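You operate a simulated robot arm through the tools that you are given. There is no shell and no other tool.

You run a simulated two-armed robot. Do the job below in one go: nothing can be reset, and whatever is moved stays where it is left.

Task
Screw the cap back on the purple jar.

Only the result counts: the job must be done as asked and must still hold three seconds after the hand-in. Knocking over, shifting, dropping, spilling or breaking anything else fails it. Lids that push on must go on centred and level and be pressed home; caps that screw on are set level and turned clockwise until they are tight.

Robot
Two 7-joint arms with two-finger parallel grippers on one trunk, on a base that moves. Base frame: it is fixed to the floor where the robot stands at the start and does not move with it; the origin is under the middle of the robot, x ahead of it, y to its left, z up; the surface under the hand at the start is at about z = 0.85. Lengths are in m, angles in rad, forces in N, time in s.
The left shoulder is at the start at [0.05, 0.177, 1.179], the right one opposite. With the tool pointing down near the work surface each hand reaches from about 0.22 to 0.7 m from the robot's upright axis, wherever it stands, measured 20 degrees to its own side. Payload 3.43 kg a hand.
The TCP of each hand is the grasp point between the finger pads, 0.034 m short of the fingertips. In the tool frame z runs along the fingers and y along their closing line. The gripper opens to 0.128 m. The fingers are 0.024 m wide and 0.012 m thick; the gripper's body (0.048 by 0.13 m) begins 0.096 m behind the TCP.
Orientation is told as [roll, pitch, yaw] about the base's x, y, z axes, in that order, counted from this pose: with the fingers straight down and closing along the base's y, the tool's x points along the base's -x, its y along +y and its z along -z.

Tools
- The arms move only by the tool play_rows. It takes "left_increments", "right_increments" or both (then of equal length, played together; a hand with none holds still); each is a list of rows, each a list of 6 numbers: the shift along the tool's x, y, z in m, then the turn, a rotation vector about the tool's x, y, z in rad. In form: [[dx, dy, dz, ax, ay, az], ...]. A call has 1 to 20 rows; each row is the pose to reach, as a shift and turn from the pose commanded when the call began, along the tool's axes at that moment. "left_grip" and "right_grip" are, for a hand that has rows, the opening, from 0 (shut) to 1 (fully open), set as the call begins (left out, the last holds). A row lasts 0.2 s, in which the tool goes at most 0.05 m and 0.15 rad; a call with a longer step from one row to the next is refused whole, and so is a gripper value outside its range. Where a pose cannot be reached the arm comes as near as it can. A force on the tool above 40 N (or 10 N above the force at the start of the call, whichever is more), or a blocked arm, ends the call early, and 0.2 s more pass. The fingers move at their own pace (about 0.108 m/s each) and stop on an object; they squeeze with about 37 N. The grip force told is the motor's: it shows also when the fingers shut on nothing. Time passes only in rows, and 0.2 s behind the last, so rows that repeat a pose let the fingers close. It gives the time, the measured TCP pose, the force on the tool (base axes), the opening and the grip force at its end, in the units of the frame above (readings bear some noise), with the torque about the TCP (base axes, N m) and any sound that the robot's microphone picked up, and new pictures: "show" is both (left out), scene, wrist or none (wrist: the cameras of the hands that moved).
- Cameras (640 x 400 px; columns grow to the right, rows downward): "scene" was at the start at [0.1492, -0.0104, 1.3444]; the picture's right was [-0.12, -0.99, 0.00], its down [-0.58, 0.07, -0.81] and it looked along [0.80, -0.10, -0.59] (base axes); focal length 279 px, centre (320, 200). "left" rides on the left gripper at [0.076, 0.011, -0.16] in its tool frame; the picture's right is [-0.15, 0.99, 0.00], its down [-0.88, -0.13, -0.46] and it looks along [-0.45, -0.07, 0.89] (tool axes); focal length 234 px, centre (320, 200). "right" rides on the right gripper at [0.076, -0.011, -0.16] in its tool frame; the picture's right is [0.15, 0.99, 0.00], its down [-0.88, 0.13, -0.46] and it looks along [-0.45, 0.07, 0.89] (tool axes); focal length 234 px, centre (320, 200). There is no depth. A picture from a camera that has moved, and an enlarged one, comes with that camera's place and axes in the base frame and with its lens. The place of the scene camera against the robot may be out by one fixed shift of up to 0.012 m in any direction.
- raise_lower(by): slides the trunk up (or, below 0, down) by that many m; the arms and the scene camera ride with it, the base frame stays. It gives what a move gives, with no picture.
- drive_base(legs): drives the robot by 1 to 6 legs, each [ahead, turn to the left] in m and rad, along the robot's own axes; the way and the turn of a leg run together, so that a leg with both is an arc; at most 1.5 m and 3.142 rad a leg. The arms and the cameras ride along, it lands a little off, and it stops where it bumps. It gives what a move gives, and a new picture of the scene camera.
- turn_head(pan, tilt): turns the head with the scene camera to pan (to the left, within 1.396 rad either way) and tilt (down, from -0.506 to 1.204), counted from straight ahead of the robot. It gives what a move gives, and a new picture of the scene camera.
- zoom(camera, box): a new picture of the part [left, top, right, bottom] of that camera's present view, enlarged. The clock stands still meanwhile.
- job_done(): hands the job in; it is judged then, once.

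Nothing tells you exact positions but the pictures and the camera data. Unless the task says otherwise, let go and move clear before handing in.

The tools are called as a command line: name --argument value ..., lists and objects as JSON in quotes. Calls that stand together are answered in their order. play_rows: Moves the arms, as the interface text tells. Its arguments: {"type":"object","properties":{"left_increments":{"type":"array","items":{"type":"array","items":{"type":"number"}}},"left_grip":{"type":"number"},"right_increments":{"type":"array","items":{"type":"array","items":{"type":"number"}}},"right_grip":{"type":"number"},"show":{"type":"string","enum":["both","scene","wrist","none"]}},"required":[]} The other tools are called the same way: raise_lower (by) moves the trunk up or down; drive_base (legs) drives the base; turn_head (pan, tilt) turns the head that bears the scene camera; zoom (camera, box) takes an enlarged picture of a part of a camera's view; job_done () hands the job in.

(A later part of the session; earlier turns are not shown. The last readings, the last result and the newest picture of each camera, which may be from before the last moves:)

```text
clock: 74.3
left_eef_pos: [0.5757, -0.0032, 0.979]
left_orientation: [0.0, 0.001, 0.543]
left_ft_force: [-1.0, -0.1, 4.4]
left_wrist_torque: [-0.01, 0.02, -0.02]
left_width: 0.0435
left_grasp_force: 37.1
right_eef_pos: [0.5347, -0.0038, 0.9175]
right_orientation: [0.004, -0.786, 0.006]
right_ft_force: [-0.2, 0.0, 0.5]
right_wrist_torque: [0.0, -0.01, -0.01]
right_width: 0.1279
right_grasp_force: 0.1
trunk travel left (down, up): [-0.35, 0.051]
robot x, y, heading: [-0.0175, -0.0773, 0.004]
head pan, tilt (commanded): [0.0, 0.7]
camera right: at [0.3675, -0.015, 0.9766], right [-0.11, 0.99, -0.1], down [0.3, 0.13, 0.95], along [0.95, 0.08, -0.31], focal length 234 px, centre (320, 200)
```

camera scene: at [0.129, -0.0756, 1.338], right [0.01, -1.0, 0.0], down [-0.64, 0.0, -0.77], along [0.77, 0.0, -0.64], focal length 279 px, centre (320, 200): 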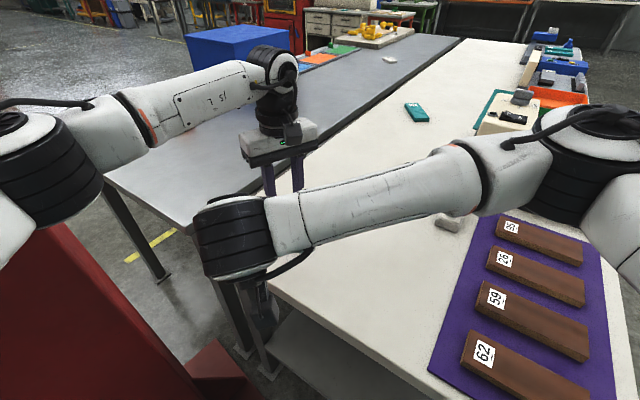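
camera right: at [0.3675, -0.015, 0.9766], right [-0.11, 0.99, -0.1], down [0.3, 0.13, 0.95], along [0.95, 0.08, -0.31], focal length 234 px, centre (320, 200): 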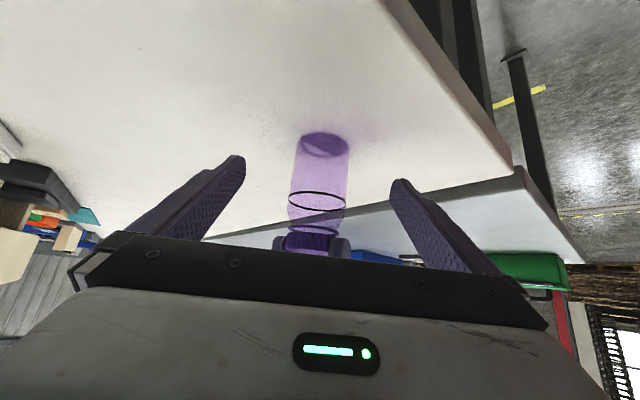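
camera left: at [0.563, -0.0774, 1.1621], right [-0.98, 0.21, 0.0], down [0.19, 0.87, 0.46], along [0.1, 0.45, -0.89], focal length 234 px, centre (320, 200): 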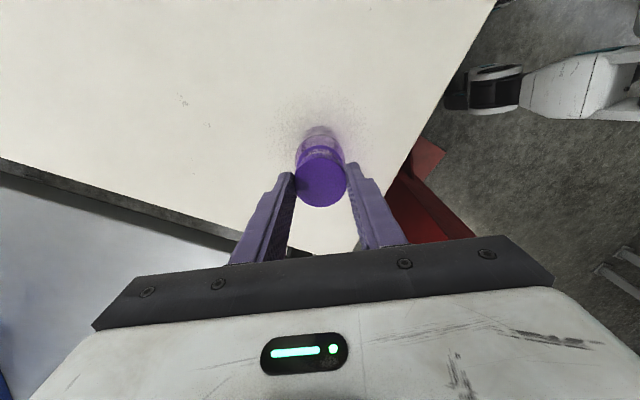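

play_rows --right_increments '[[0.0, 0.0, 0.01, 0, 0, 0], [0.0001, 0.0, 0.02, 0, 0, 0], [0.0001, 0.0, 0.03, 0, 0, 0], [0.0001, 0.0, 0.039, 0, 0, 0], [0.0001, 0.0, 0.039, 0, 0, 0]]' --right_grip 1.0 --show "both"

zoom --camera "left" --box '[192, 60, 448, 220]'

```text
clock: 75.5
left_eef_pos: [0.5766, -0.0036, 0.9788]
left_orientation: [0.001, -0.002, 0.545]
left_ft_force: [-0.8, -0.1, 4.8]
left_wrist_torque: [0.01, 0.04, -0.02]
left_width: 0.0433
left_grasp_force: 37.0
right_eef_pos: [0.5631, -0.0005, 0.8886]
right_orientation: [-0.001, -0.784, 0.007]
right_ft_force: [0.0, -0.5, 0.2]
right_wrist_torque: [-0.02, -0.03, 0.01]
right_width: 0.1281
right_grasp_force: 0.0
trunk travel left (down, up): [-0.35, 0.051]
robot x, y, heading: [-0.0185, -0.0764, 0.007]
head pan, tilt (commanded): [0.0, 0.7]
camera scene: at [0.1291, -0.0755, 1.338], right [0.01, -1.0, 0.0], down [-0.64, 0.0, -0.77], along [0.77, 0.0, -0.64], focal length 279 px, centre (320, 200)
camera right: at [0.3953, -0.0132, 0.9482], right [-0.11, 0.99, -0.1], down [0.3, 0.13, 0.95], along [0.95, 0.07, -0.31], focal length 234 px, centre (320, 200)
```

scene: 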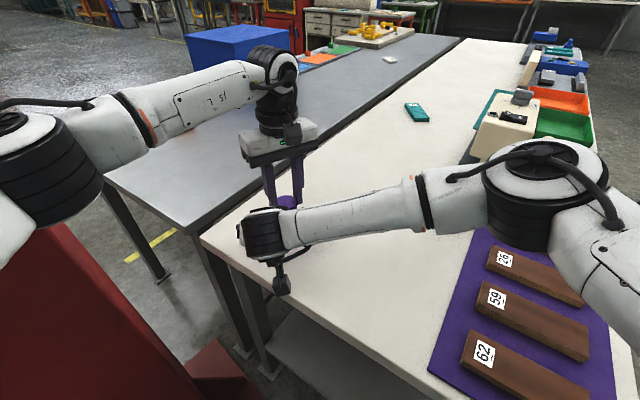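
right: 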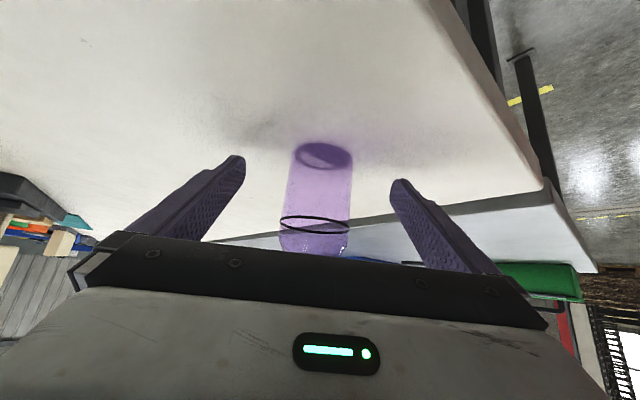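

```text
2.50 times, centred on (320, 140) of left
camera zoom: at [0.5075, -0.0323, 1.1383], right [-0.39, 0.92, 0.0], down [0.82, 0.34, 0.46], along [0.42, 0.18, -0.89], focal length 585 px, centre (320, 350)
```

zoom: 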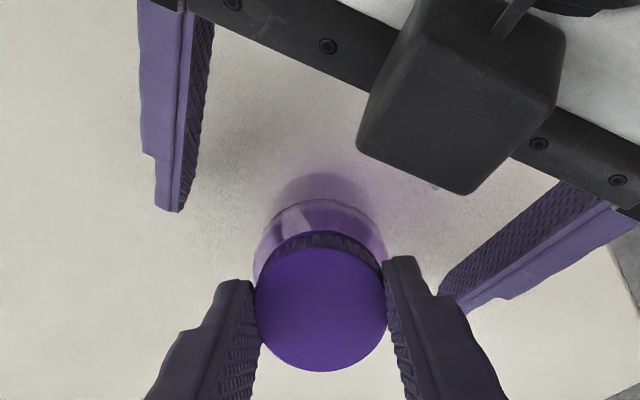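

The right fingers now straddle the jar, well below the left fingers. I'll back off 6 mm along the finger line for more clearance to the left hand, then close on the jar.

play_rows --right_increments '[[0, 0, -0.003, 0, 0, 0], [0, 0, -0.006, 0, 0, 0], [0, 0, -0.006, 0, 0, 0]]' --right_grip 1.0 --show "none"

play_rows --right_increments '[[0, 0, 0, 0, 0, 0], [0, 0, 0, 0, 0, 0], [0, 0, 0, 0, 0, 0], [0, 0, 0, 0, 0, 0]]' --right_grip 0.0 --show "both"

zoom --camera "left" --box '[192, 60, 448, 220]'

```text
clock: 76.3
left_eef_pos: [0.5775, -0.0027, 0.9772]
left_orientation: [-0.003, 0.0, 0.544]
left_ft_force: [0.2, 0.0, 4.2]
left_wrist_torque: [0.01, 0.03, 0.0]
left_width: 0.0438
left_grasp_force: 37.2
right_eef_pos: [0.5577, -0.0026, 0.8924]
right_orientation: [0.002, -0.784, 0.007]
right_ft_force: [0.2, 0.2, -0.6]
right_wrist_torque: [-0.03, 0.0, -0.01]
right_width: 0.128
right_grasp_force: 0.0
trunk travel left (down, up): [-0.35, 0.051]
robot x, y, heading: [-0.0192, -0.0798, 0.004]
head pan, tilt (commanded): [0.0, 0.7]
```

```text
clock: 77.3
left_eef_pos: [0.5769, -0.0035, 0.9789]
left_orientation: [0.002, 0.002, 0.546]
left_ft_force: [-0.3, -0.5, 4.0]
left_wrist_torque: [0.04, 0.02, 0.03]
left_width: 0.0437
left_grasp_force: 36.7
right_eef_pos: [0.5586, -0.0011, 0.8946]
right_orientation: [0.002, -0.784, 0.006]
right_ft_force: [0.0, 0.2, 0.6]
right_wrist_torque: [-0.01, 0.02, -0.03]
right_width: 0.0523
right_grasp_force: 37.1
trunk travel left (down, up): [-0.35, 0.051]
robot x, y, heading: [-0.0187, -0.0768, 0.001]
head pan, tilt (commanded): [0.0, 0.7]
camera scene: at [0.1292, -0.0755, 1.338], right [0.01, -1.0, 0.0], down [-0.64, 0.0, -0.77], along [0.77, 0.0, -0.64], focal length 279 px, centre (320, 200)
camera right: at [0.3911, -0.0137, 0.9527], right [-0.11, 0.99, -0.1], down [0.3, 0.13, 0.95], along [0.95, 0.07, -0.31], focal length 234 px, centre (320, 200)
```

scene: 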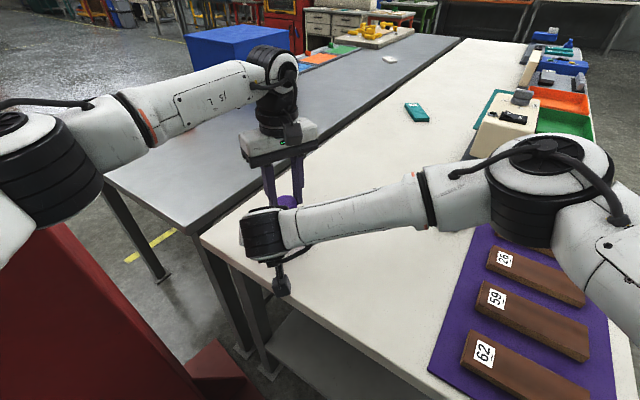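
right: 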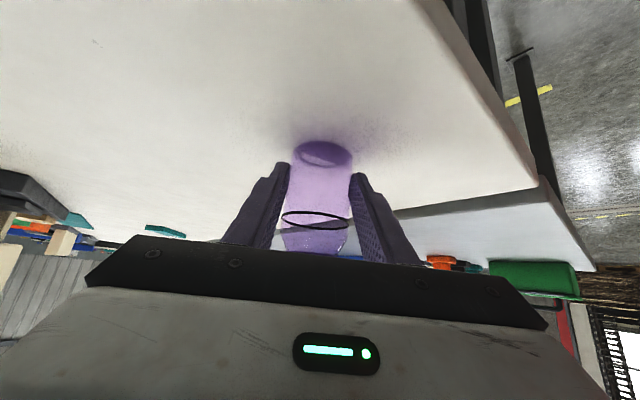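

```text
2.50 times, centred on (320, 140) of left
camera zoom: at [0.5076, -0.0323, 1.1383], right [-0.39, 0.92, 0.0], down [0.82, 0.34, 0.46], along [0.42, 0.18, -0.89], focal length 585 px, centre (320, 350)
```

zoom: 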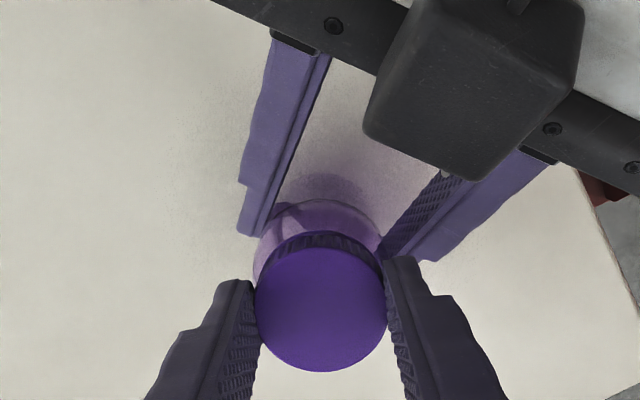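

The jar is firmly held by the right hand (52 mm, 37 N). Now I'll turn the cap clockwise with light downward pressure and watch torque and height.

play_rows --left_increments '[[0, 0, 0.0005, 0, 0, 0.0], [0, 0, 0.001, 0, 0, 0.1], [0, 0, 0.001, 0, 0, 0.2], [0, 0, 0.001, 0, 0, 0.3], [0, 0, 0.001, 0, 0, 0.4], [0, 0, 0.001, 0, 0, 0.5], [0, 0, 0.001, 0, 0, 0.6]]' --left_grip 0.0 --show "none"

play_rows --left_increments '[[0, 0, 0.0002, 0, 0, 0.1], [0, 0, 0.0003, 0, 0, 0.2], [0, 0, 0.0003, 0, 0, 0.3], [0, 0, 0.0004, 0, 0, 0.4], [0, 0, 0.0004, 0, 0, 0.5], [0, 0, 0.0005, 0, 0, 0.6]]' --left_grip 0.0 --show "none"

zoom --camera "left" --box '[192, 60, 448, 220]'

zoom --camera "scene" --box '[220, 160, 348, 240]'

```text
clock: 78.9
left_eef_pos: [0.5758, -0.0032, 0.9762]
left_orientation: [0.002, -0.002, -0.054]
left_ft_force: [3.2, 4.1, 10.6]
left_wrist_torque: [0.02, -0.16, 0.03]
left_width: 0.0435
left_grasp_force: 36.9
right_eef_pos: [0.5574, -0.0028, 0.8929]
right_orientation: [0.002, -0.787, 0.007]
right_ft_force: [-1.7, -1.9, -0.4]
right_wrist_torque: [0.32, -0.28, -0.04]
right_width: 0.0523
right_grasp_force: 37.3
trunk travel left (down, up): [-0.35, 0.051]
robot x, y, heading: [-0.0147, -0.0776, 0.007]
head pan, tilt (commanded): [0.0, 0.7]
```

```text
clock: 80.3
left_eef_pos: [0.5743, -0.0001, 0.9764]
left_orientation: [0.003, -0.001, -0.605]
left_ft_force: [5.9, 13.3, 9.0]
left_wrist_torque: [0.22, -0.2, 0.05]
left_width: 0.0436
left_grasp_force: 37.3
left hand out of reach, approached as far as the arm can: row 6
right_eef_pos: [0.5588, -0.003, 0.8932]
right_orientation: [0.001, -0.784, 0.008]
right_ft_force: [-5.9, -9.8, 0.3]
right_wrist_torque: [0.93, -0.21, -0.21]
right_width: 0.0526
right_grasp_force: 37.1
trunk travel left (down, up): [-0.35, 0.051]
robot x, y, heading: [-0.0134, -0.0761, 0.005]
head pan, tilt (commanded): [0.0, 0.7]
```

```text
2.50 times, centred on (320, 140) of left
camera zoom: at [0.5213, 0.0511, 1.1372], right [0.68, 0.73, 0.0], down [0.65, -0.61, 0.45], along [0.33, -0.31, -0.89], focal length 585 px, centre (320, 350)
```

zoom: 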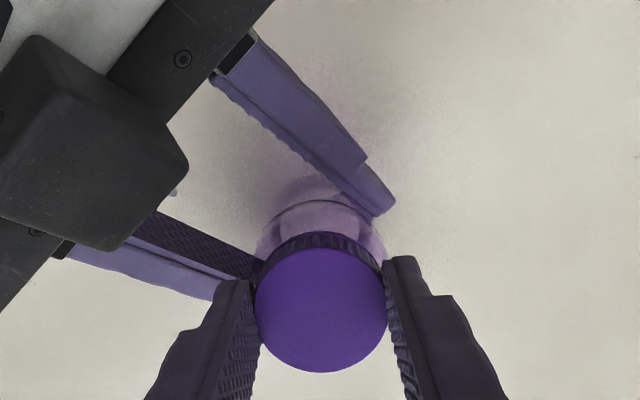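

```text
5.00 times, centred on (284, 200) of scene
camera zoom: at [0.1287, -0.0752, 1.338], right [0.01, -1.0, 0.0], down [-0.64, 0.0, -0.77], along [0.77, 0.0, -0.64], focal length 1397 px, centre (500, 200)
```

zoom: 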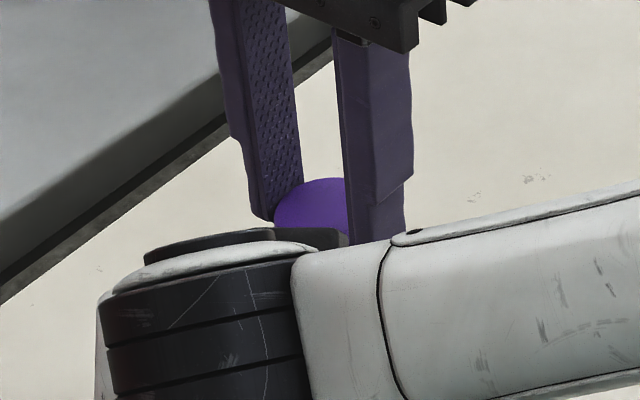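

Progress: the left wrist's clockwise limit is at yaw ≈ -0.6, and the side load shows the cap sits about 2.3 mm off the hand's axis. I'll open, shift to centre on the cap and wind back counter-clockwise for a longer stroke.

play_rows --left_increments '[[0, 0, 0, 0, 0, -0.06], [0, 0, 0, 0, 0, -0.06], [0, 0, -0.001, 0, 0, -0.06]]' --left_grip 0.45 --show "none"

zoom --camera "left" --box '[256, 130, 384, 210]'

```text
clock: 81.1
left_eef_pos: [0.5754, -0.0031, 0.9777]
left_orientation: [0.0, 0.002, -0.546]
left_ft_force: [0.2, -0.4, 0.3]
left_wrist_torque: [0.0, 0.01, 0.01]
left_width: 0.0576
left_grasp_force: 0.0
right_eef_pos: [0.5578, -0.0007, 0.8942]
right_orientation: [0.001, -0.787, 0.008]
right_ft_force: [0.3, 1.5, 0.4]
right_wrist_torque: [0.03, 0.02, 0.01]
right_width: 0.0526
right_grasp_force: 37.6
trunk travel left (down, up): [-0.35, 0.051]
robot x, y, heading: [-0.018, -0.0787, 0.005]
head pan, tilt (commanded): [0.0, 0.7]
```

```text
5.00 times, centred on (320, 170) of left
camera zoom: at [0.5186, 0.0459, 1.1376], right [0.64, 0.77, 0.0], down [0.69, -0.57, 0.45], along [0.35, -0.29, -0.89], focal length 1171 px, centre (320, 350)
```

zoom: 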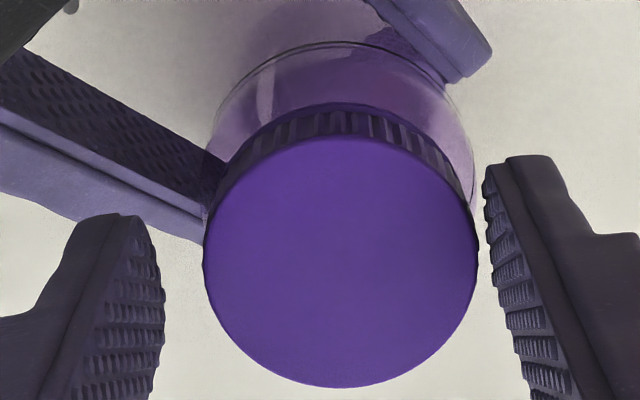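

The cap is 3.3 mm toward one finger, so the jar's axis is really at about [0.577, -0.001]. I'll shift the hand onto it and wind back 2.8 rad with the fingers open.

play_rows --left_increments '[[-0.0003, 0.0033, 0, 0, 0, -0.14], [-0.0003, 0.0033, 0, 0, 0, -0.28], [-0.0003, 0.0033, 0, 0, 0, -0.42], [-0.0003, 0.0033, 0, 0, 0, -0.56], [-0.0003, 0.0033, 0, 0, 0, -0.7], [-0.0003, 0.0033, 0, 0, 0, -0.84], [-0.0003, 0.0033, 0, 0, 0, -0.98], [-0.0003, 0.0033, 0, 0, 0, -1.12], [-0.0003, 0.0033, 0, 0, 0, -1.26], [-0.0003, 0.0033, 0, 0, 0, -1.4], [-0.0003, 0.0033, 0, 0, 0, -1.54], [-0.0003, 0.0033, 0, 0, 0, -1.68], [-0.0003, 0.0033, 0, 0, 0, -1.82], [-0.0003, 0.0033, 0, 0, 0, -1.96], [-0.0003, 0.0033, 0, 0, 0, -2.1], [-0.0003, 0.0033, 0, 0, 0, -2.24], [-0.0003, 0.0033, 0, 0, 0, -2.38], [-0.0003, 0.0033, 0, 0, 0, -2.52], [-0.0003, 0.0033, 0, 0, 0, -2.66], [-0.0003, 0.0033, 0, 0, 0, -2.8]]' --left_grip 0.45 --show "scene"

zoom --camera "left" --box '[256, 130, 384, 210]'

```text
clock: 85.3
left_eef_pos: [0.5778, -0.0016, 0.9759]
left_orientation: [-0.001, -0.001, 2.257]
left_ft_force: [-0.8, 0.0, 0.3]
left_wrist_torque: [0.03, -0.02, -0.01]
left_width: 0.0577
left_grasp_force: 0.0
right_eef_pos: [0.5594, -0.0019, 0.8932]
right_orientation: [0.002, -0.786, 0.007]
right_ft_force: [-0.3, -0.6, 4.3]
right_wrist_torque: [-0.03, -0.07, 0.01]
right_width: 0.0525
right_grasp_force: 37.2
trunk travel left (down, up): [-0.35, 0.051]
robot x, y, heading: [-0.0173, -0.0784, 0.001]
head pan, tilt (commanded): [0.0, 0.7]
camera scene: at [0.1294, -0.0755, 1.338], right [0.01, -1.0, 0.0], down [-0.64, 0.0, -0.77], along [0.77, 0.0, -0.64], focal length 279 px, centre (320, 200)
```

scene: 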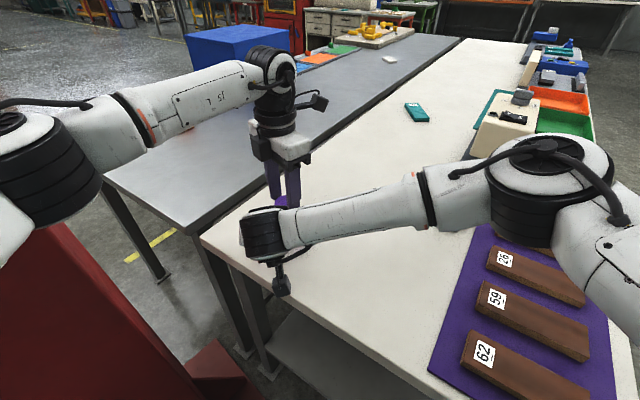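

```text
5.00 times, centred on (320, 170) of left
camera zoom: at [0.619, -0.0653, 1.1376], right [-0.86, -0.51, 0.0], down [-0.46, 0.76, 0.46], along [-0.23, 0.39, -0.89], focal length 1171 px, centre (320, 350)
```

zoom: 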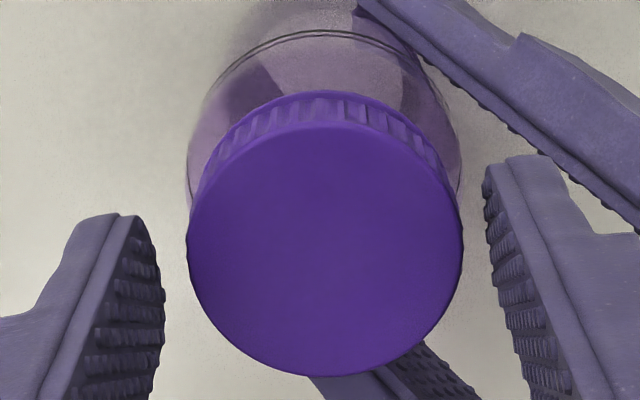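

The wind-back reached yaw 2.26 and the cap is only about 1.2 mm off-centre now. I'll make that correction, grip the cap and settle.

play_rows --left_increments '[[0.0012, 0.0003, -0.001, 0, 0, 0], [0.0012, 0.0003, -0.001, 0, 0, 0]]' --left_grip 0.45 --show "none"

play_rows --left_increments '[[0, 0, 0, 0, 0, 0], [0, 0, 0, 0, 0, 0], [0, 0, 0, 0, 0, 0]]' --left_grip 0.0 --show "none"

play_rows --left_increments '[[0, 0, 0.001, 0, 0, 0], [0, 0, 0.002, 0, 0, 0], [0, 0, 0.002, 0, 0, 0.1], [0, 0, 0.002, 0, 0, 0.2], [0, 0, 0.002, 0, 0, 0.3], [0, 0, 0.002, 0, 0, 0.4]]' --left_grip 0.0 --show "none"

zoom --camera "left" --box '[256, 130, 384, 210]'

```text
clock: 85.9
left_eef_pos: [0.5794, -0.0016, 0.9774]
left_orientation: [-0.001, 0.0, 2.255]
left_ft_force: [-0.4, -0.1, 0.0]
left_wrist_torque: [0.02, 0.01, 0.02]
left_width: 0.0577
left_grasp_force: 0.0
right_eef_pos: [0.5575, -0.0019, 0.8939]
right_orientation: [0.002, -0.785, 0.007]
right_ft_force: [0.5, 1.6, 3.5]
right_wrist_torque: [-0.05, -0.11, 0.0]
right_width: 0.0524
right_grasp_force: 37.2
trunk travel left (down, up): [-0.35, 0.051]
robot x, y, heading: [-0.0158, -0.077, 0.009]
head pan, tilt (commanded): [0.0, 0.7]
```

```text
clock: 86.7
left_eef_pos: [0.5778, -0.0018, 0.9786]
left_orientation: [0.0, 0.0, 2.254]
left_ft_force: [-3.8, -1.0, 1.1]
left_wrist_torque: [-0.03, 0.17, 0.02]
left_width: 0.0436
left_grasp_force: 37.0
right_eef_pos: [0.5587, -0.0026, 0.8929]
right_orientation: [0.004, -0.785, 0.007]
right_ft_force: [3.7, 1.2, 1.5]
right_wrist_torque: [-0.11, 0.16, 0.04]
right_width: 0.0524
right_grasp_force: 37.0
trunk travel left (down, up): [-0.35, 0.051]
robot x, y, heading: [-0.0222, -0.0774, 0.003]
head pan, tilt (commanded): [0.0, 0.7]
```

```text
clock: 88.1
left_eef_pos: [0.5779, -0.0016, 0.9766]
left_orientation: [0.0, 0.0, 1.852]
left_ft_force: [-10.2, -1.6, 14.8]
left_wrist_torque: [-0.1, 0.43, 0.01]
left_width: 0.0433
left_grasp_force: 36.8
right_eef_pos: [0.5572, -0.002, 0.8926]
right_orientation: [0.001, -0.785, 0.006]
right_ft_force: [14.4, 4.9, -6.3]
right_wrist_torque: [-0.01, 0.47, 0.14]
right_width: 0.0526
right_grasp_force: 36.6
trunk travel left (down, up): [-0.35, 0.051]
robot x, y, heading: [-0.0182, -0.0741, 0.006]
head pan, tilt (commanded): [0.0, 0.7]
```

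```text
5.00 times, centred on (320, 170) of left
camera zoom: at [0.5904, -0.0772, 1.1375], right [-0.99, -0.13, 0.0], down [-0.12, 0.88, 0.46], along [-0.06, 0.45, -0.89], focal length 1171 px, centre (320, 350)
```

zoom: 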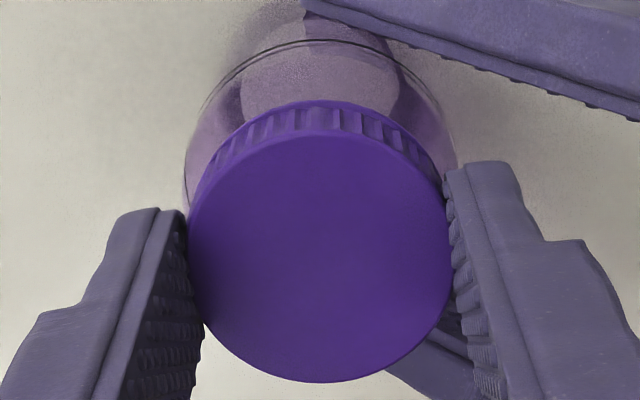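

There's side load again and the contact is off to one side, so the cap may be cocked on the thread. I'll let go, rise a few centimetres and look at how it sits.

play_rows --left_increments '[[0, 0, 0, 0, 0, 0], [0, 0, 0, 0, 0, 0], [0, 0, 0, 0, 0, 0]]' --left_grip 0.5 --show "none"

play_rows --left_increments '[[0, 0, -0.02, 0, 0, 0], [0, 0, -0.05, 0, 0, 0], [0.03, 0, -0.08, 0, 0, 0], [0.06, 0, -0.1, 0, 0, 0], [0.06, 0, -0.1, 0, 0, 0]]' --left_grip 0.5 --show "wrist"

```text
clock: 88.9
left_eef_pos: [0.5794, -0.0012, 0.9762]
left_orientation: [-0.001, -0.001, 1.854]
left_ft_force: [0.0, 0.2, 0.8]
left_wrist_torque: [0.02, -0.02, 0.0]
left_width: 0.0641
left_grasp_force: 0.1
right_eef_pos: [0.558, -0.0027, 0.8937]
right_orientation: [0.002, -0.786, 0.006]
right_ft_force: [-1.1, 0.1, 2.7]
right_wrist_torque: [-0.05, -0.07, -0.03]
right_width: 0.0529
right_grasp_force: 36.9
trunk travel left (down, up): [-0.35, 0.051]
robot x, y, heading: [-0.0177, -0.0758, 0.008]
head pan, tilt (commanded): [0.0, 0.7]
```

```text
clock: 90.1
left_eef_pos: [0.5855, -0.053, 1.0738]
left_orientation: [-0.001, -0.003, 1.855]
left_ft_force: [0.0, 0.2, -0.6]
left_wrist_torque: [-0.01, -0.01, 0.0]
left_width: 0.0638
left_grasp_force: 0.0
left hand out of reach, approached as far as the arm can: row 4, 5
right_eef_pos: [0.5594, -0.0032, 0.8939]
right_orientation: [0.001, -0.785, 0.005]
right_ft_force: [-0.4, 1.2, 2.7]
right_wrist_torque: [0.0, -0.09, 0.03]
right_width: 0.0524
right_grasp_force: 36.8
trunk travel left (down, up): [-0.35, 0.051]
robot x, y, heading: [-0.0191, -0.0747, 0.005]
head pan, tilt (commanded): [0.0, 0.7]
camera left: at [0.599, -0.1286, 1.2336], right [-0.99, -0.14, 0.0], down [-0.12, 0.88, 0.46], along [-0.06, 0.45, -0.89], focal length 234 px, centre (320, 200)
```

left: 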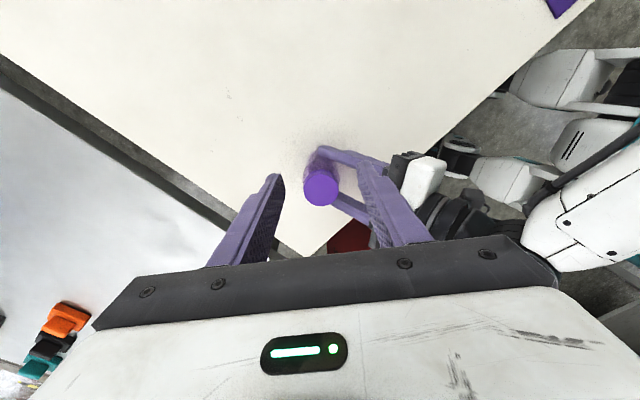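

zoom --camera "left" --box '[288, 145, 368, 195]'

zoom --camera "scene" --box '[250, 170, 330, 220]'

zoom --camera "right" --box '[250, 180, 378, 260]'

```text
8.00 times, centred on (328, 170) of left
camera zoom: at [0.599, -0.1286, 1.2336], right [-0.99, -0.14, 0.0], down [-0.12, 0.88, 0.46], along [-0.06, 0.45, -0.89], focal length 1873 px, centre (256, 440)
```

zoom: 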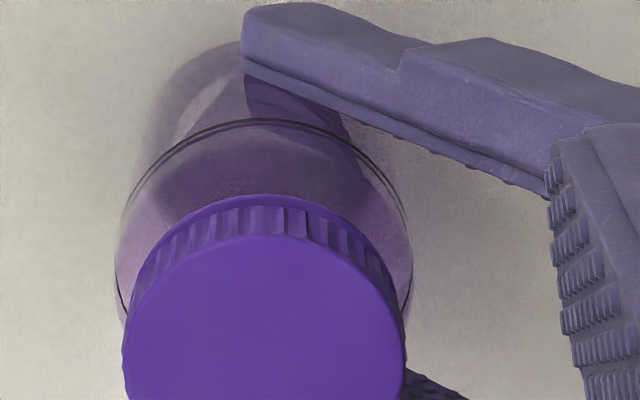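

```text
8.00 times, centred on (290, 195) of scene
camera zoom: at [0.1296, -0.0756, 1.3379], right [0.01, -1.0, 0.0], down [-0.64, 0.0, -0.77], along [0.77, 0.0, -0.64], focal length 2235 px, centre (560, 240)
```

zoom: 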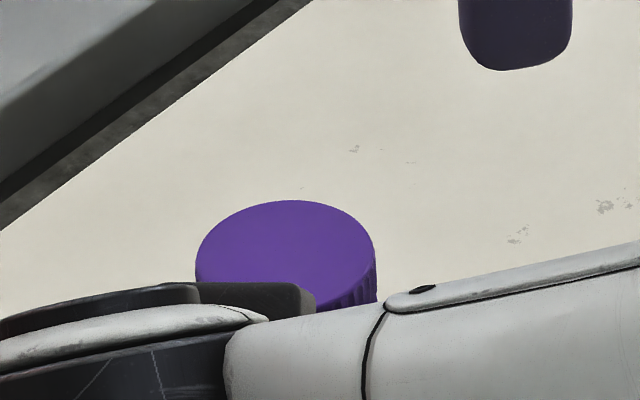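

```text
5.00 times, centred on (314, 220) of right
camera zoom: at [0.3915, -0.0137, 0.9526], right [-0.11, 0.99, -0.1], down [0.3, 0.13, 0.95], along [0.95, 0.07, -0.31], focal length 1171 px, centre (350, 100)
```

zoom: 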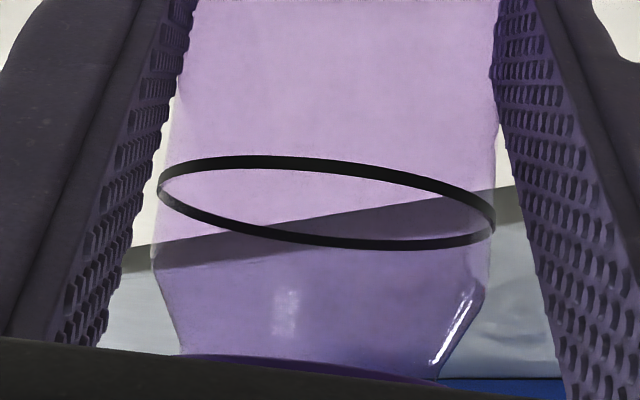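

zoom --camera "scene" --box '[270, 190, 302, 210]'

zoom --camera "left" --box '[296, 160, 344, 190]'

```text
16.00 times, centred on (286, 200) of scene
camera zoom: at [0.1296, -0.0756, 1.3379], right [0.01, -1.0, 0.0], down [-0.64, 0.0, -0.77], along [0.77, 0.0, -0.64], focal length 4470 px, centre (864, 200)
```

zoom: 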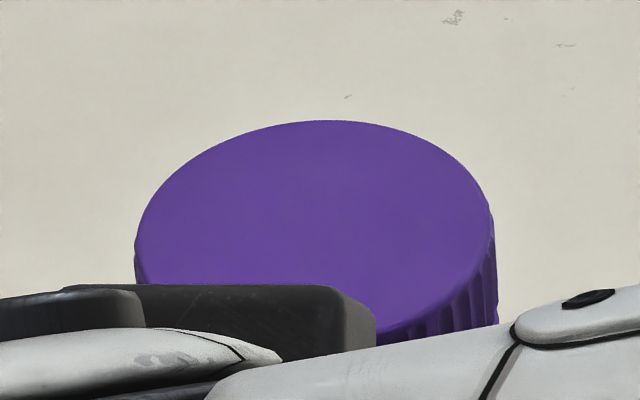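

```text
13.33 times, centred on (320, 175) of left
camera zoom: at [0.599, -0.1286, 1.2336], right [-0.99, -0.14, 0.0], down [-0.12, 0.88, 0.46], along [-0.06, 0.45, -0.89], focal length 3122 px, centre (320, 533)
```

zoom: 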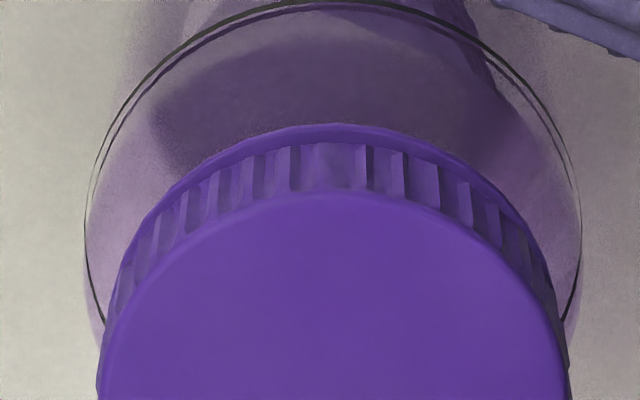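

The cap sits level and close to the ring, so it isn't cross-threaded. The load comes from the hand's axis being about 2 mm off in x: the jar's axis is at about [0.577, -0.002]. I'll come back down centred on that, wound back to yaw ≈ 2.25.

play_rows --left_increments '[[-0.025, 0.001, 0.0, 0, 0, -0.1], [-0.045, 0.002, 0.0, 0, 0, -0.2], [-0.0602, 0.002, 0.0, 0, 0, -0.3], [-0.0602, 0.002, 0.02, 0, 0, -0.4], [-0.0602, 0.002, 0.05, 0, 0, -0.4], [-0.0602, 0.002, 0.08, 0, 0, -0.4], [-0.0602, 0.002, 0.098, 0, 0, -0.4], [-0.0602, 0.002, 0.098, 0, 0, -0.4]]' --left_grip 0.5 --show "none"

zoom --camera "left" --box '[256, 130, 384, 210]'

```text
clock: 91.9
left_eef_pos: [0.5671, 0.0045, 0.9753]
left_orientation: [0.002, 0.001, 2.253]
left_ft_force: [0.2, 0.7, -0.1]
left_wrist_torque: [-0.02, 0.01, 0.01]
left_width: 0.0643
left_grasp_force: 0.0
right_eef_pos: [0.5574, -0.0022, 0.8929]
right_orientation: [0.002, -0.784, 0.007]
right_ft_force: [-0.7, -0.7, 2.7]
right_wrist_torque: [-0.05, -0.03, 0.02]
right_width: 0.0525
right_grasp_force: 36.5
trunk travel left (down, up): [-0.35, 0.051]
robot x, y, heading: [-0.0154, -0.0787, -0.001]
head pan, tilt (commanded): [0.0, 0.7]
```

```text
5.00 times, centred on (320, 170) of left
camera zoom: at [0.6071, -0.0606, 1.1347], right [-0.86, -0.51, 0.0], down [-0.46, 0.76, 0.46], along [-0.23, 0.39, -0.89], focal length 1171 px, centre (320, 350)
```

zoom: 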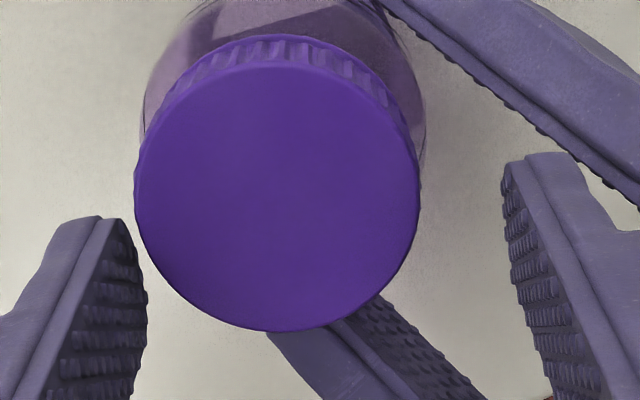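

The arm came down about 1 cm off because its starting command had been clipped by reach. I'll steer it back onto the cap's centre using the wrist view.

play_rows --left_increments '[[0.005, -0.002, -0.002, 0, 0, 0], [0.009, -0.0035, -0.002, 0, 0, 0], [0.012, -0.0045, -0.002, 0, 0, 0], [0.012, -0.0045, -0.002, 0, 0, 0]]' --left_grip 0.5 --show "none"

zoom --camera "left" --box '[256, 130, 384, 210]'

```text
clock: 92.9
left_eef_pos: [0.5783, -0.0017, 0.977]
left_orientation: [0.0, 0.001, 2.253]
left_ft_force: [0.3, -0.8, -0.1]
left_wrist_torque: [0.0, -0.01, 0.03]
left_width: 0.0642
left_grasp_force: 0.0
right_eef_pos: [0.5583, -0.0017, 0.8933]
right_orientation: [0.002, -0.786, 0.007]
right_ft_force: [-0.5, 0.0, 1.9]
right_wrist_torque: [-0.01, -0.05, -0.03]
right_width: 0.0525
right_grasp_force: 36.4
trunk travel left (down, up): [-0.35, 0.051]
robot x, y, heading: [-0.0154, -0.0722, 0.004]
head pan, tilt (commanded): [0.0, 0.7]
```

```text
5.00 times, centred on (320, 170) of left
camera zoom: at [0.6185, -0.0675, 1.1374], right [-0.86, -0.51, 0.0], down [-0.45, 0.77, 0.46], along [-0.23, 0.39, -0.89], focal length 1171 px, centre (320, 350)
```

zoom: 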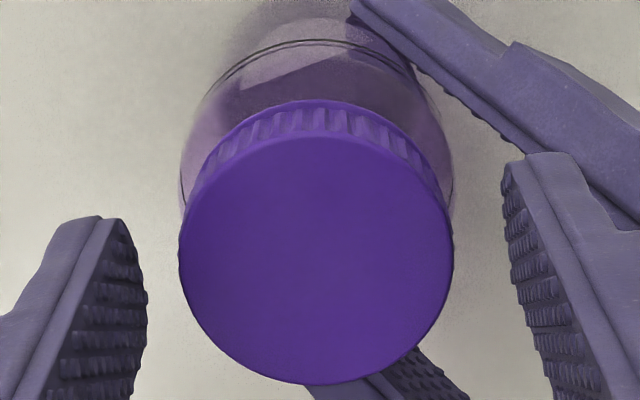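

play_rows --left_increments '[[0, 0, 0, 0, 0, 0], [0, 0, 0, 0, 0, 0], [0, 0, 0, 0, 0, 0]]' --left_grip 0.0 --show "none"

play_rows --left_increments '[[0, 0, 0.0005, 0, 0, 0], [0, 0, 0.001, 0, 0, 0], [0, 0, 0.001, 0, 0, 0]]' --left_grip 0.0 --show "none"

zoom --camera "left" --box '[256, 130, 384, 210]'

```text
clock: 93.7
left_eef_pos: [0.5786, -0.0015, 0.9773]
left_orientation: [-0.001, 0.0, 2.254]
left_ft_force: [3.8, 0.6, 0.3]
left_wrist_torque: [0.05, -0.15, -0.03]
left_width: 0.0433
left_grasp_force: 37.3
right_eef_pos: [0.5585, -0.002, 0.8934]
right_orientation: [0.002, -0.786, 0.006]
right_ft_force: [-2.8, -1.8, 3.5]
right_wrist_torque: [-0.01, -0.35, 0.01]
right_width: 0.0523
right_grasp_force: 37.2
trunk travel left (down, up): [-0.35, 0.051]
robot x, y, heading: [-0.0201, -0.0772, 0.007]
head pan, tilt (commanded): [0.0, 0.7]
```

```text
clock: 94.5
left_eef_pos: [0.5774, -0.0031, 0.978]
left_orientation: [0.0, 0.001, 2.255]
left_ft_force: [1.2, 1.8, 3.3]
left_wrist_torque: [0.07, -0.06, 0.01]
left_width: 0.043
left_grasp_force: 36.8
right_eef_pos: [0.5587, -0.0022, 0.8933]
right_orientation: [0.003, -0.786, 0.007]
right_ft_force: [-1.1, -1.6, 0.6]
right_wrist_torque: [0.11, -0.05, -0.01]
right_width: 0.0528
right_grasp_force: 37.0
trunk travel left (down, up): [-0.35, 0.051]
robot x, y, heading: [-0.0171, -0.0721, 0.004]
head pan, tilt (commanded): [0.0, 0.7]
```

```text
5.00 times, centred on (320, 170) of left
camera zoom: at [0.6187, -0.0673, 1.1368], right [-0.86, -0.51, 0.0], down [-0.45, 0.76, 0.46], along [-0.23, 0.39, -0.89], focal length 1171 px, centre (320, 350)
```

zoom: 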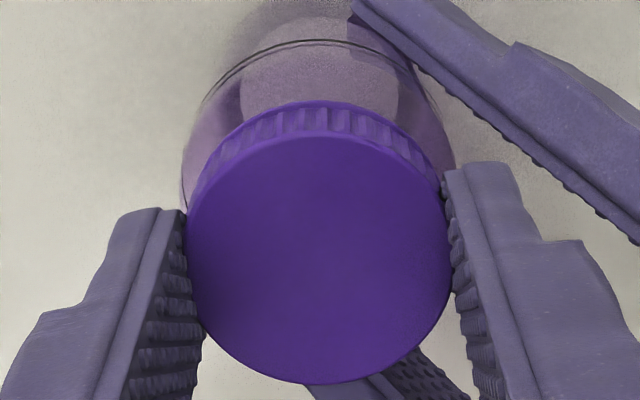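

Nearly balanced now (side force 1–2 N). I'll take a long clockwise stroke with light pressure.

play_rows --left_increments '[[0, -0.0006, 0.001, 0, 0, 0.0], [0, -0.0006, 0.0015, 0, 0, 0.14], [0, -0.0006, 0.0015, 0, 0, 0.28], [0, -0.0006, 0.0016, 0, 0, 0.42], [0, -0.0006, 0.0016, 0, 0, 0.56], [0, -0.0006, 0.0017, 0, 0, 0.7], [0, -0.0006, 0.0017, 0, 0, 0.84], [0, -0.0006, 0.0018, 0, 0, 0.98], [0, -0.0006, 0.0018, 0, 0, 1.12], [0, -0.0006, 0.0019, 0, 0, 1.26]]' --left_grip 0.0 --show "none"

zoom --camera "left" --box '[256, 130, 384, 210]'

```text
clock: 96.7
left_eef_pos: [0.5781, -0.0017, 0.9747]
left_orientation: [0.002, -0.002, 0.993]
left_ft_force: [1.7, -0.6, 8.3]
left_wrist_torque: [-0.01, -0.11, 0.88]
left_width: 0.0438
left_grasp_force: 36.8
right_eef_pos: [0.5582, -0.0017, 0.8934]
right_orientation: [0.002, -0.789, 0.009]
right_ft_force: [-1.6, -1.0, 0.5]
right_wrist_torque: [-0.18, 0.01, -0.98]
right_width: 0.0511
right_grasp_force: 36.9
trunk travel left (down, up): [-0.35, 0.051]
robot x, y, heading: [-0.0155, -0.0761, 0.007]
head pan, tilt (commanded): [0.0, 0.7]
```

```text
5.00 times, centred on (320, 170) of left
camera zoom: at [0.529, -0.0593, 1.1351], right [-0.75, 0.66, 0.0], down [0.59, 0.67, 0.46], along [0.3, 0.34, -0.89], focal length 1171 px, centre (320, 350)
```

zoom: 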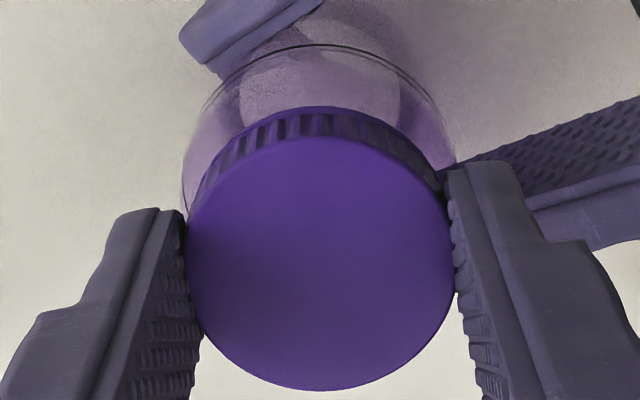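

The thread has engaged: about 0.9 N·m of resisting torque now, and the cap has come down. I'll keep turning clockwise in small amounts to see whether it's fully tight.

play_rows --left_increments '[[0, 0, 0.0, 0, 0, 0.08], [0, 0, 0.0, 0, 0, 0.16], [0, 0, 0.0, 0, 0, 0.24]]' --left_grip 0.0 --show "none"

zoom --camera "left" --box '[192, 60, 448, 220]'

zoom --camera "right" --box '[200, 120, 440, 270]'

```text
clock: 97.5
left_eef_pos: [0.5786, -0.0015, 0.9749]
left_orientation: [0.0, 0.0, 0.755]
left_ft_force: [5.4, -2.0, -1.1]
left_wrist_torque: [0.01, -0.17, 1.2]
left_width: 0.0435
left_grasp_force: 36.7
right_eef_pos: [0.5592, -0.0022, 0.8934]
right_orientation: [0.001, -0.786, 0.006]
right_ft_force: [-5.5, -0.6, 4.3]
right_wrist_torque: [-0.17, -0.24, -1.16]
right_width: 0.0515
right_grasp_force: 37.5
trunk travel left (down, up): [-0.35, 0.051]
robot x, y, heading: [-0.0174, -0.0766, 0.0]
head pan, tilt (commanded): [0.0, 0.7]
```

```text
2.50 times, centred on (320, 140) of left
camera zoom: at [0.517, -0.045, 1.1356], right [-0.57, 0.82, 0.0], down [0.73, 0.51, 0.46], along [0.37, 0.26, -0.89], focal length 585 px, centre (320, 350)
```

zoom: 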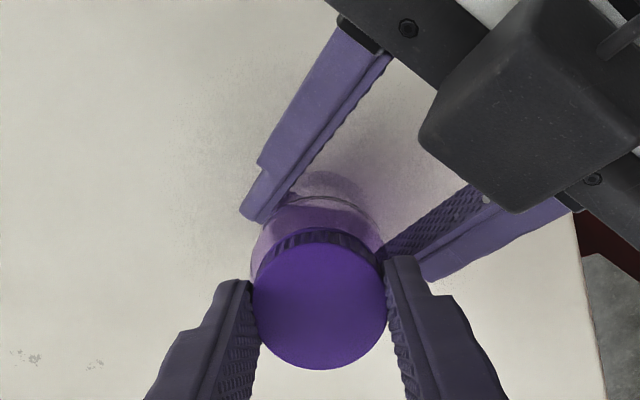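

```text
2.67 times, centred on (320, 195) of right
camera zoom: at [0.3913, -0.0135, 0.953], right [-0.11, 0.99, -0.1], down [0.3, 0.13, 0.95], along [0.95, 0.07, -0.31], focal length 624 px, centre (320, 213)
```

zoom: 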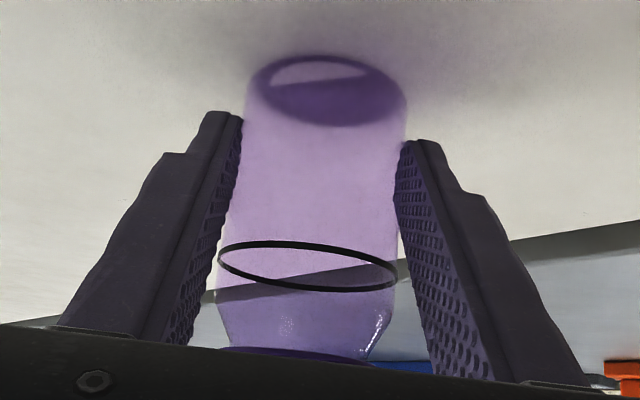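

Torque has risen to 1.2 N·m and the thread is now pulling the cap down. I'll follow it down slightly and keep turning.

play_rows --left_increments '[[0, 0, 0.0005, 0, 0, 0.08], [0, 0, 0.001, 0, 0, 0.16], [0, 0, 0.001, 0, 0, 0.24]]' --left_grip 0.0 --show "none"

zoom --camera "left" --box '[256, 130, 384, 210]'

zoom --camera "right" --box '[200, 120, 440, 270]'

```text
clock: 98.3
left_eef_pos: [0.5772, -0.0008, 0.9748]
left_orientation: [0.0, 0.0, 0.513]
left_ft_force: [1.3, -0.1, 4.1]
left_wrist_torque: [0.0, 0.03, 0.82]
left_width: 0.044
left_grasp_force: 37.0
right_eef_pos: [0.5592, -0.0015, 0.8946]
right_orientation: [0.003, -0.786, 0.006]
right_ft_force: [1.4, 1.6, 4.3]
right_wrist_torque: [-0.01, -0.03, -0.8]
right_width: 0.0515
right_grasp_force: 37.3
trunk travel left (down, up): [-0.35, 0.051]
robot x, y, heading: [-0.0179, -0.0765, 0.005]
head pan, tilt (commanded): [0.0, 0.7]
```

```text
5.00 times, centred on (320, 170) of left
camera zoom: at [0.5081, -0.0286, 1.1349], right [-0.36, 0.93, 0.0], down [0.83, 0.32, 0.46], along [0.43, 0.16, -0.89], focal length 1171 px, centre (320, 350)
```

zoom: 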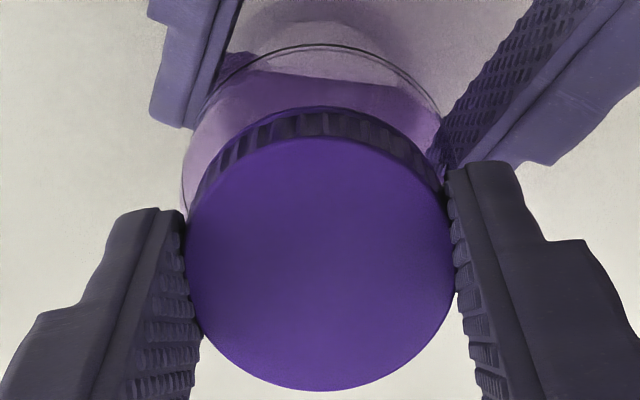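

```text
2.67 times, centred on (320, 195) of right
camera zoom: at [0.3913, -0.0135, 0.9529], right [-0.11, 0.99, -0.1], down [0.3, 0.13, 0.95], along [0.95, 0.08, -0.31], focal length 624 px, centre (320, 213)
```

zoom: 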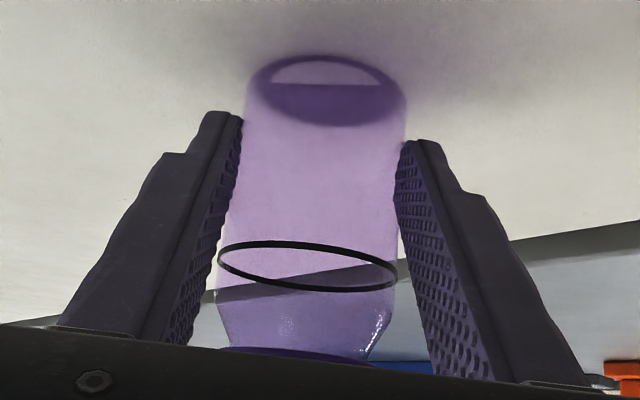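

The torque stays around 0.8–1.2 N·m and the hand has come down about 3 mm. That suggests the cap is tight, but I want to see it: I'll let go, rise and compare the cap height with before.

play_rows --left_increments '[[0, 0, 0, 0, 0, 0], [0, 0, 0, 0, 0, 0], [0, 0, 0, 0, 0, 0]]' --left_grip 0.5 --show "none"

zoom --camera "left" --box '[256, 130, 384, 210]'

play_rows --left_increments '[[0, 0, -0.02, 0, 0, 0], [0, 0, -0.045, 0, 0, 0], [0, 0, -0.06, 0, 0, 0], [0, 0, -0.06, 0, 0, 0]]' --left_grip 0.5 --show "none"

zoom --camera "scene" --box '[270, 190, 302, 210]'

zoom --camera "left" --box '[280, 120, 360, 170]'

```text
clock: 99.1
left_eef_pos: [0.5794, -0.0019, 0.9738]
left_orientation: [0.001, 0.002, 0.513]
left_ft_force: [0.0, -0.3, -0.4]
left_wrist_torque: [0.0, 0.01, -0.02]
left_width: 0.0641
left_grasp_force: 0.1
right_eef_pos: [0.5592, -0.001, 0.8927]
right_orientation: [0.002, -0.787, 0.008]
right_ft_force: [2.3, 1.5, 6.8]
right_wrist_torque: [0.04, -0.07, 0.0]
right_width: 0.0515
right_grasp_force: 36.8
trunk travel left (down, up): [-0.35, 0.051]
robot x, y, heading: [-0.0157, -0.0743, 0.003]
head pan, tilt (commanded): [0.0, 0.7]
```

```text
5.00 times, centred on (320, 170) of left
camera zoom: at [0.5083, -0.0286, 1.1344], right [-0.36, 0.93, 0.0], down [0.83, 0.32, 0.46], along [0.43, 0.16, -0.89], focal length 1171 px, centre (320, 350)
```

zoom: 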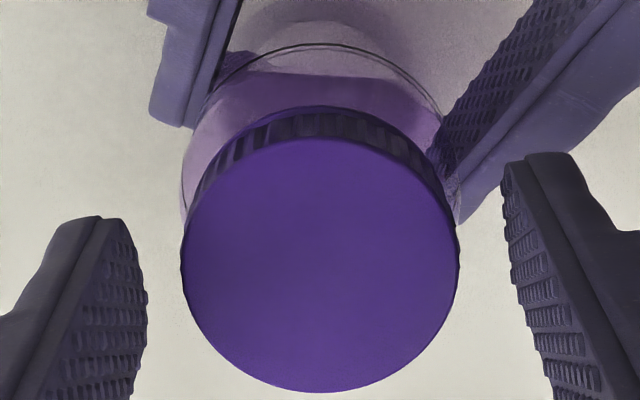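

```text
clock: 100.1
left_eef_pos: [0.5787, -0.002, 1.0345]
left_orientation: [-0.001, -0.001, 0.516]
left_ft_force: [0.3, -0.2, -0.3]
left_wrist_torque: [0.03, -0.03, 0.01]
left_width: 0.0642
left_grasp_force: 0.1
right_eef_pos: [0.5574, -0.002, 0.8937]
right_orientation: [0.002, -0.787, 0.006]
right_ft_force: [0.3, 0.9, 7.2]
right_wrist_torque: [0.01, -0.09, -0.04]
right_width: 0.0515
right_grasp_force: 37.4
trunk travel left (down, up): [-0.35, 0.051]
robot x, y, heading: [-0.0157, -0.0759, 0.003]
head pan, tilt (commanded): [0.0, 0.7]
```

```text
16.00 times, centred on (286, 200) of scene
camera zoom: at [0.1291, -0.0754, 1.338], right [0.01, -1.0, 0.0], down [-0.64, 0.0, -0.77], along [0.77, 0.0, -0.64], focal length 4470 px, centre (864, 200)
```

zoom: 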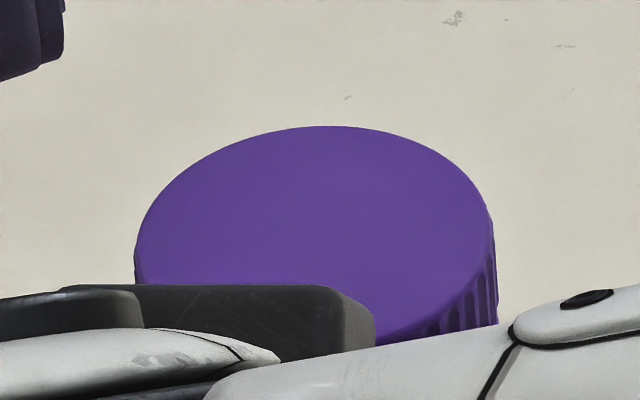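

```text
8.00 times, centred on (320, 145) of left
camera zoom: at [0.5092, -0.0289, 1.1945], right [-0.36, 0.93, 0.0], down [0.83, 0.32, 0.46], along [0.43, 0.16, -0.89], focal length 1873 px, centre (320, 640)
```

zoom: 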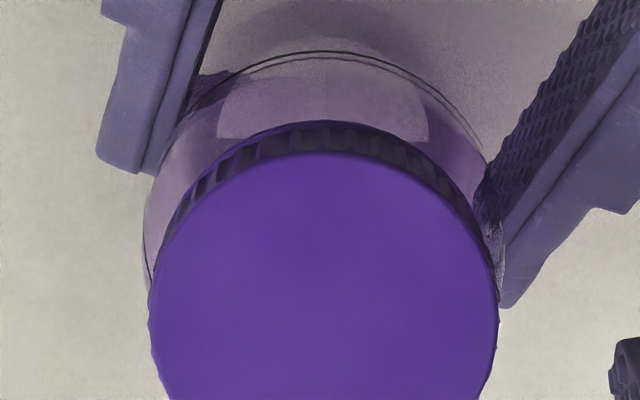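

The cap has dropped by about 1.1 mm and is now close against the ring. I'll wind back, grip again slightly higher and turn once more in small steps to confirm it's fully tight.

play_rows --left_increments '[[0, 0, 0, 0, 0, -0.14], [0, 0, 0, 0, 0, -0.28], [0, 0, 0, 0, 0, -0.42], [0, 0, 0, 0, 0, -0.56], [0, 0, 0, 0, 0, -0.7], [0, 0, 0, 0, 0, -0.84], [0, 0, 0, 0, 0, -0.98], [0, 0, 0, 0, 0, -1.12], [0, 0, 0, 0, 0, -1.26], [0, 0, 0, 0, 0, -1.4], [0, 0, 0, 0, 0, -1.54], [0, 0, 0, 0, 0, -1.68], [0, 0, 0.02, 0, 0, -1.74], [0, 0, 0.045, 0, 0, -1.74], [0, 0, 0.058, 0, 0, -1.74], [0, 0, 0.058, 0, 0, -1.74]]' --left_grip 0.5 --show "none"

zoom --camera "left" --box '[256, 130, 384, 210]'

```text
clock: 103.5
left_eef_pos: [0.5783, -0.0026, 0.977]
left_orientation: [-0.001, 0.0, 2.254]
left_ft_force: [0.0, 0.6, 0.2]
left_wrist_torque: [0.0, 0.02, -0.01]
left_width: 0.0639
left_grasp_force: 0.0
right_eef_pos: [0.5575, -0.0025, 0.893]
right_orientation: [0.003, -0.786, 0.008]
right_ft_force: [-0.9, -0.2, 7.1]
right_wrist_torque: [-0.04, -0.11, -0.02]
right_width: 0.0516
right_grasp_force: 37.1
trunk travel left (down, up): [-0.35, 0.051]
robot x, y, heading: [-0.0193, -0.0805, 0.003]
head pan, tilt (commanded): [0.0, 0.7]
```

```text
5.00 times, centred on (320, 170) of left
camera zoom: at [0.6185, -0.0676, 1.1362], right [-0.86, -0.51, 0.0], down [-0.46, 0.76, 0.46], along [-0.23, 0.39, -0.89], focal length 1171 px, centre (320, 350)
```

zoom: 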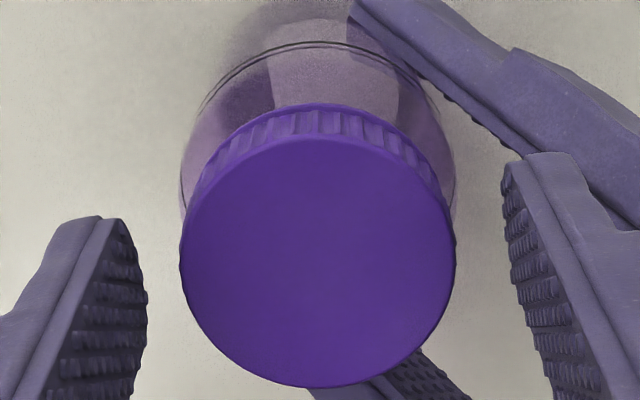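

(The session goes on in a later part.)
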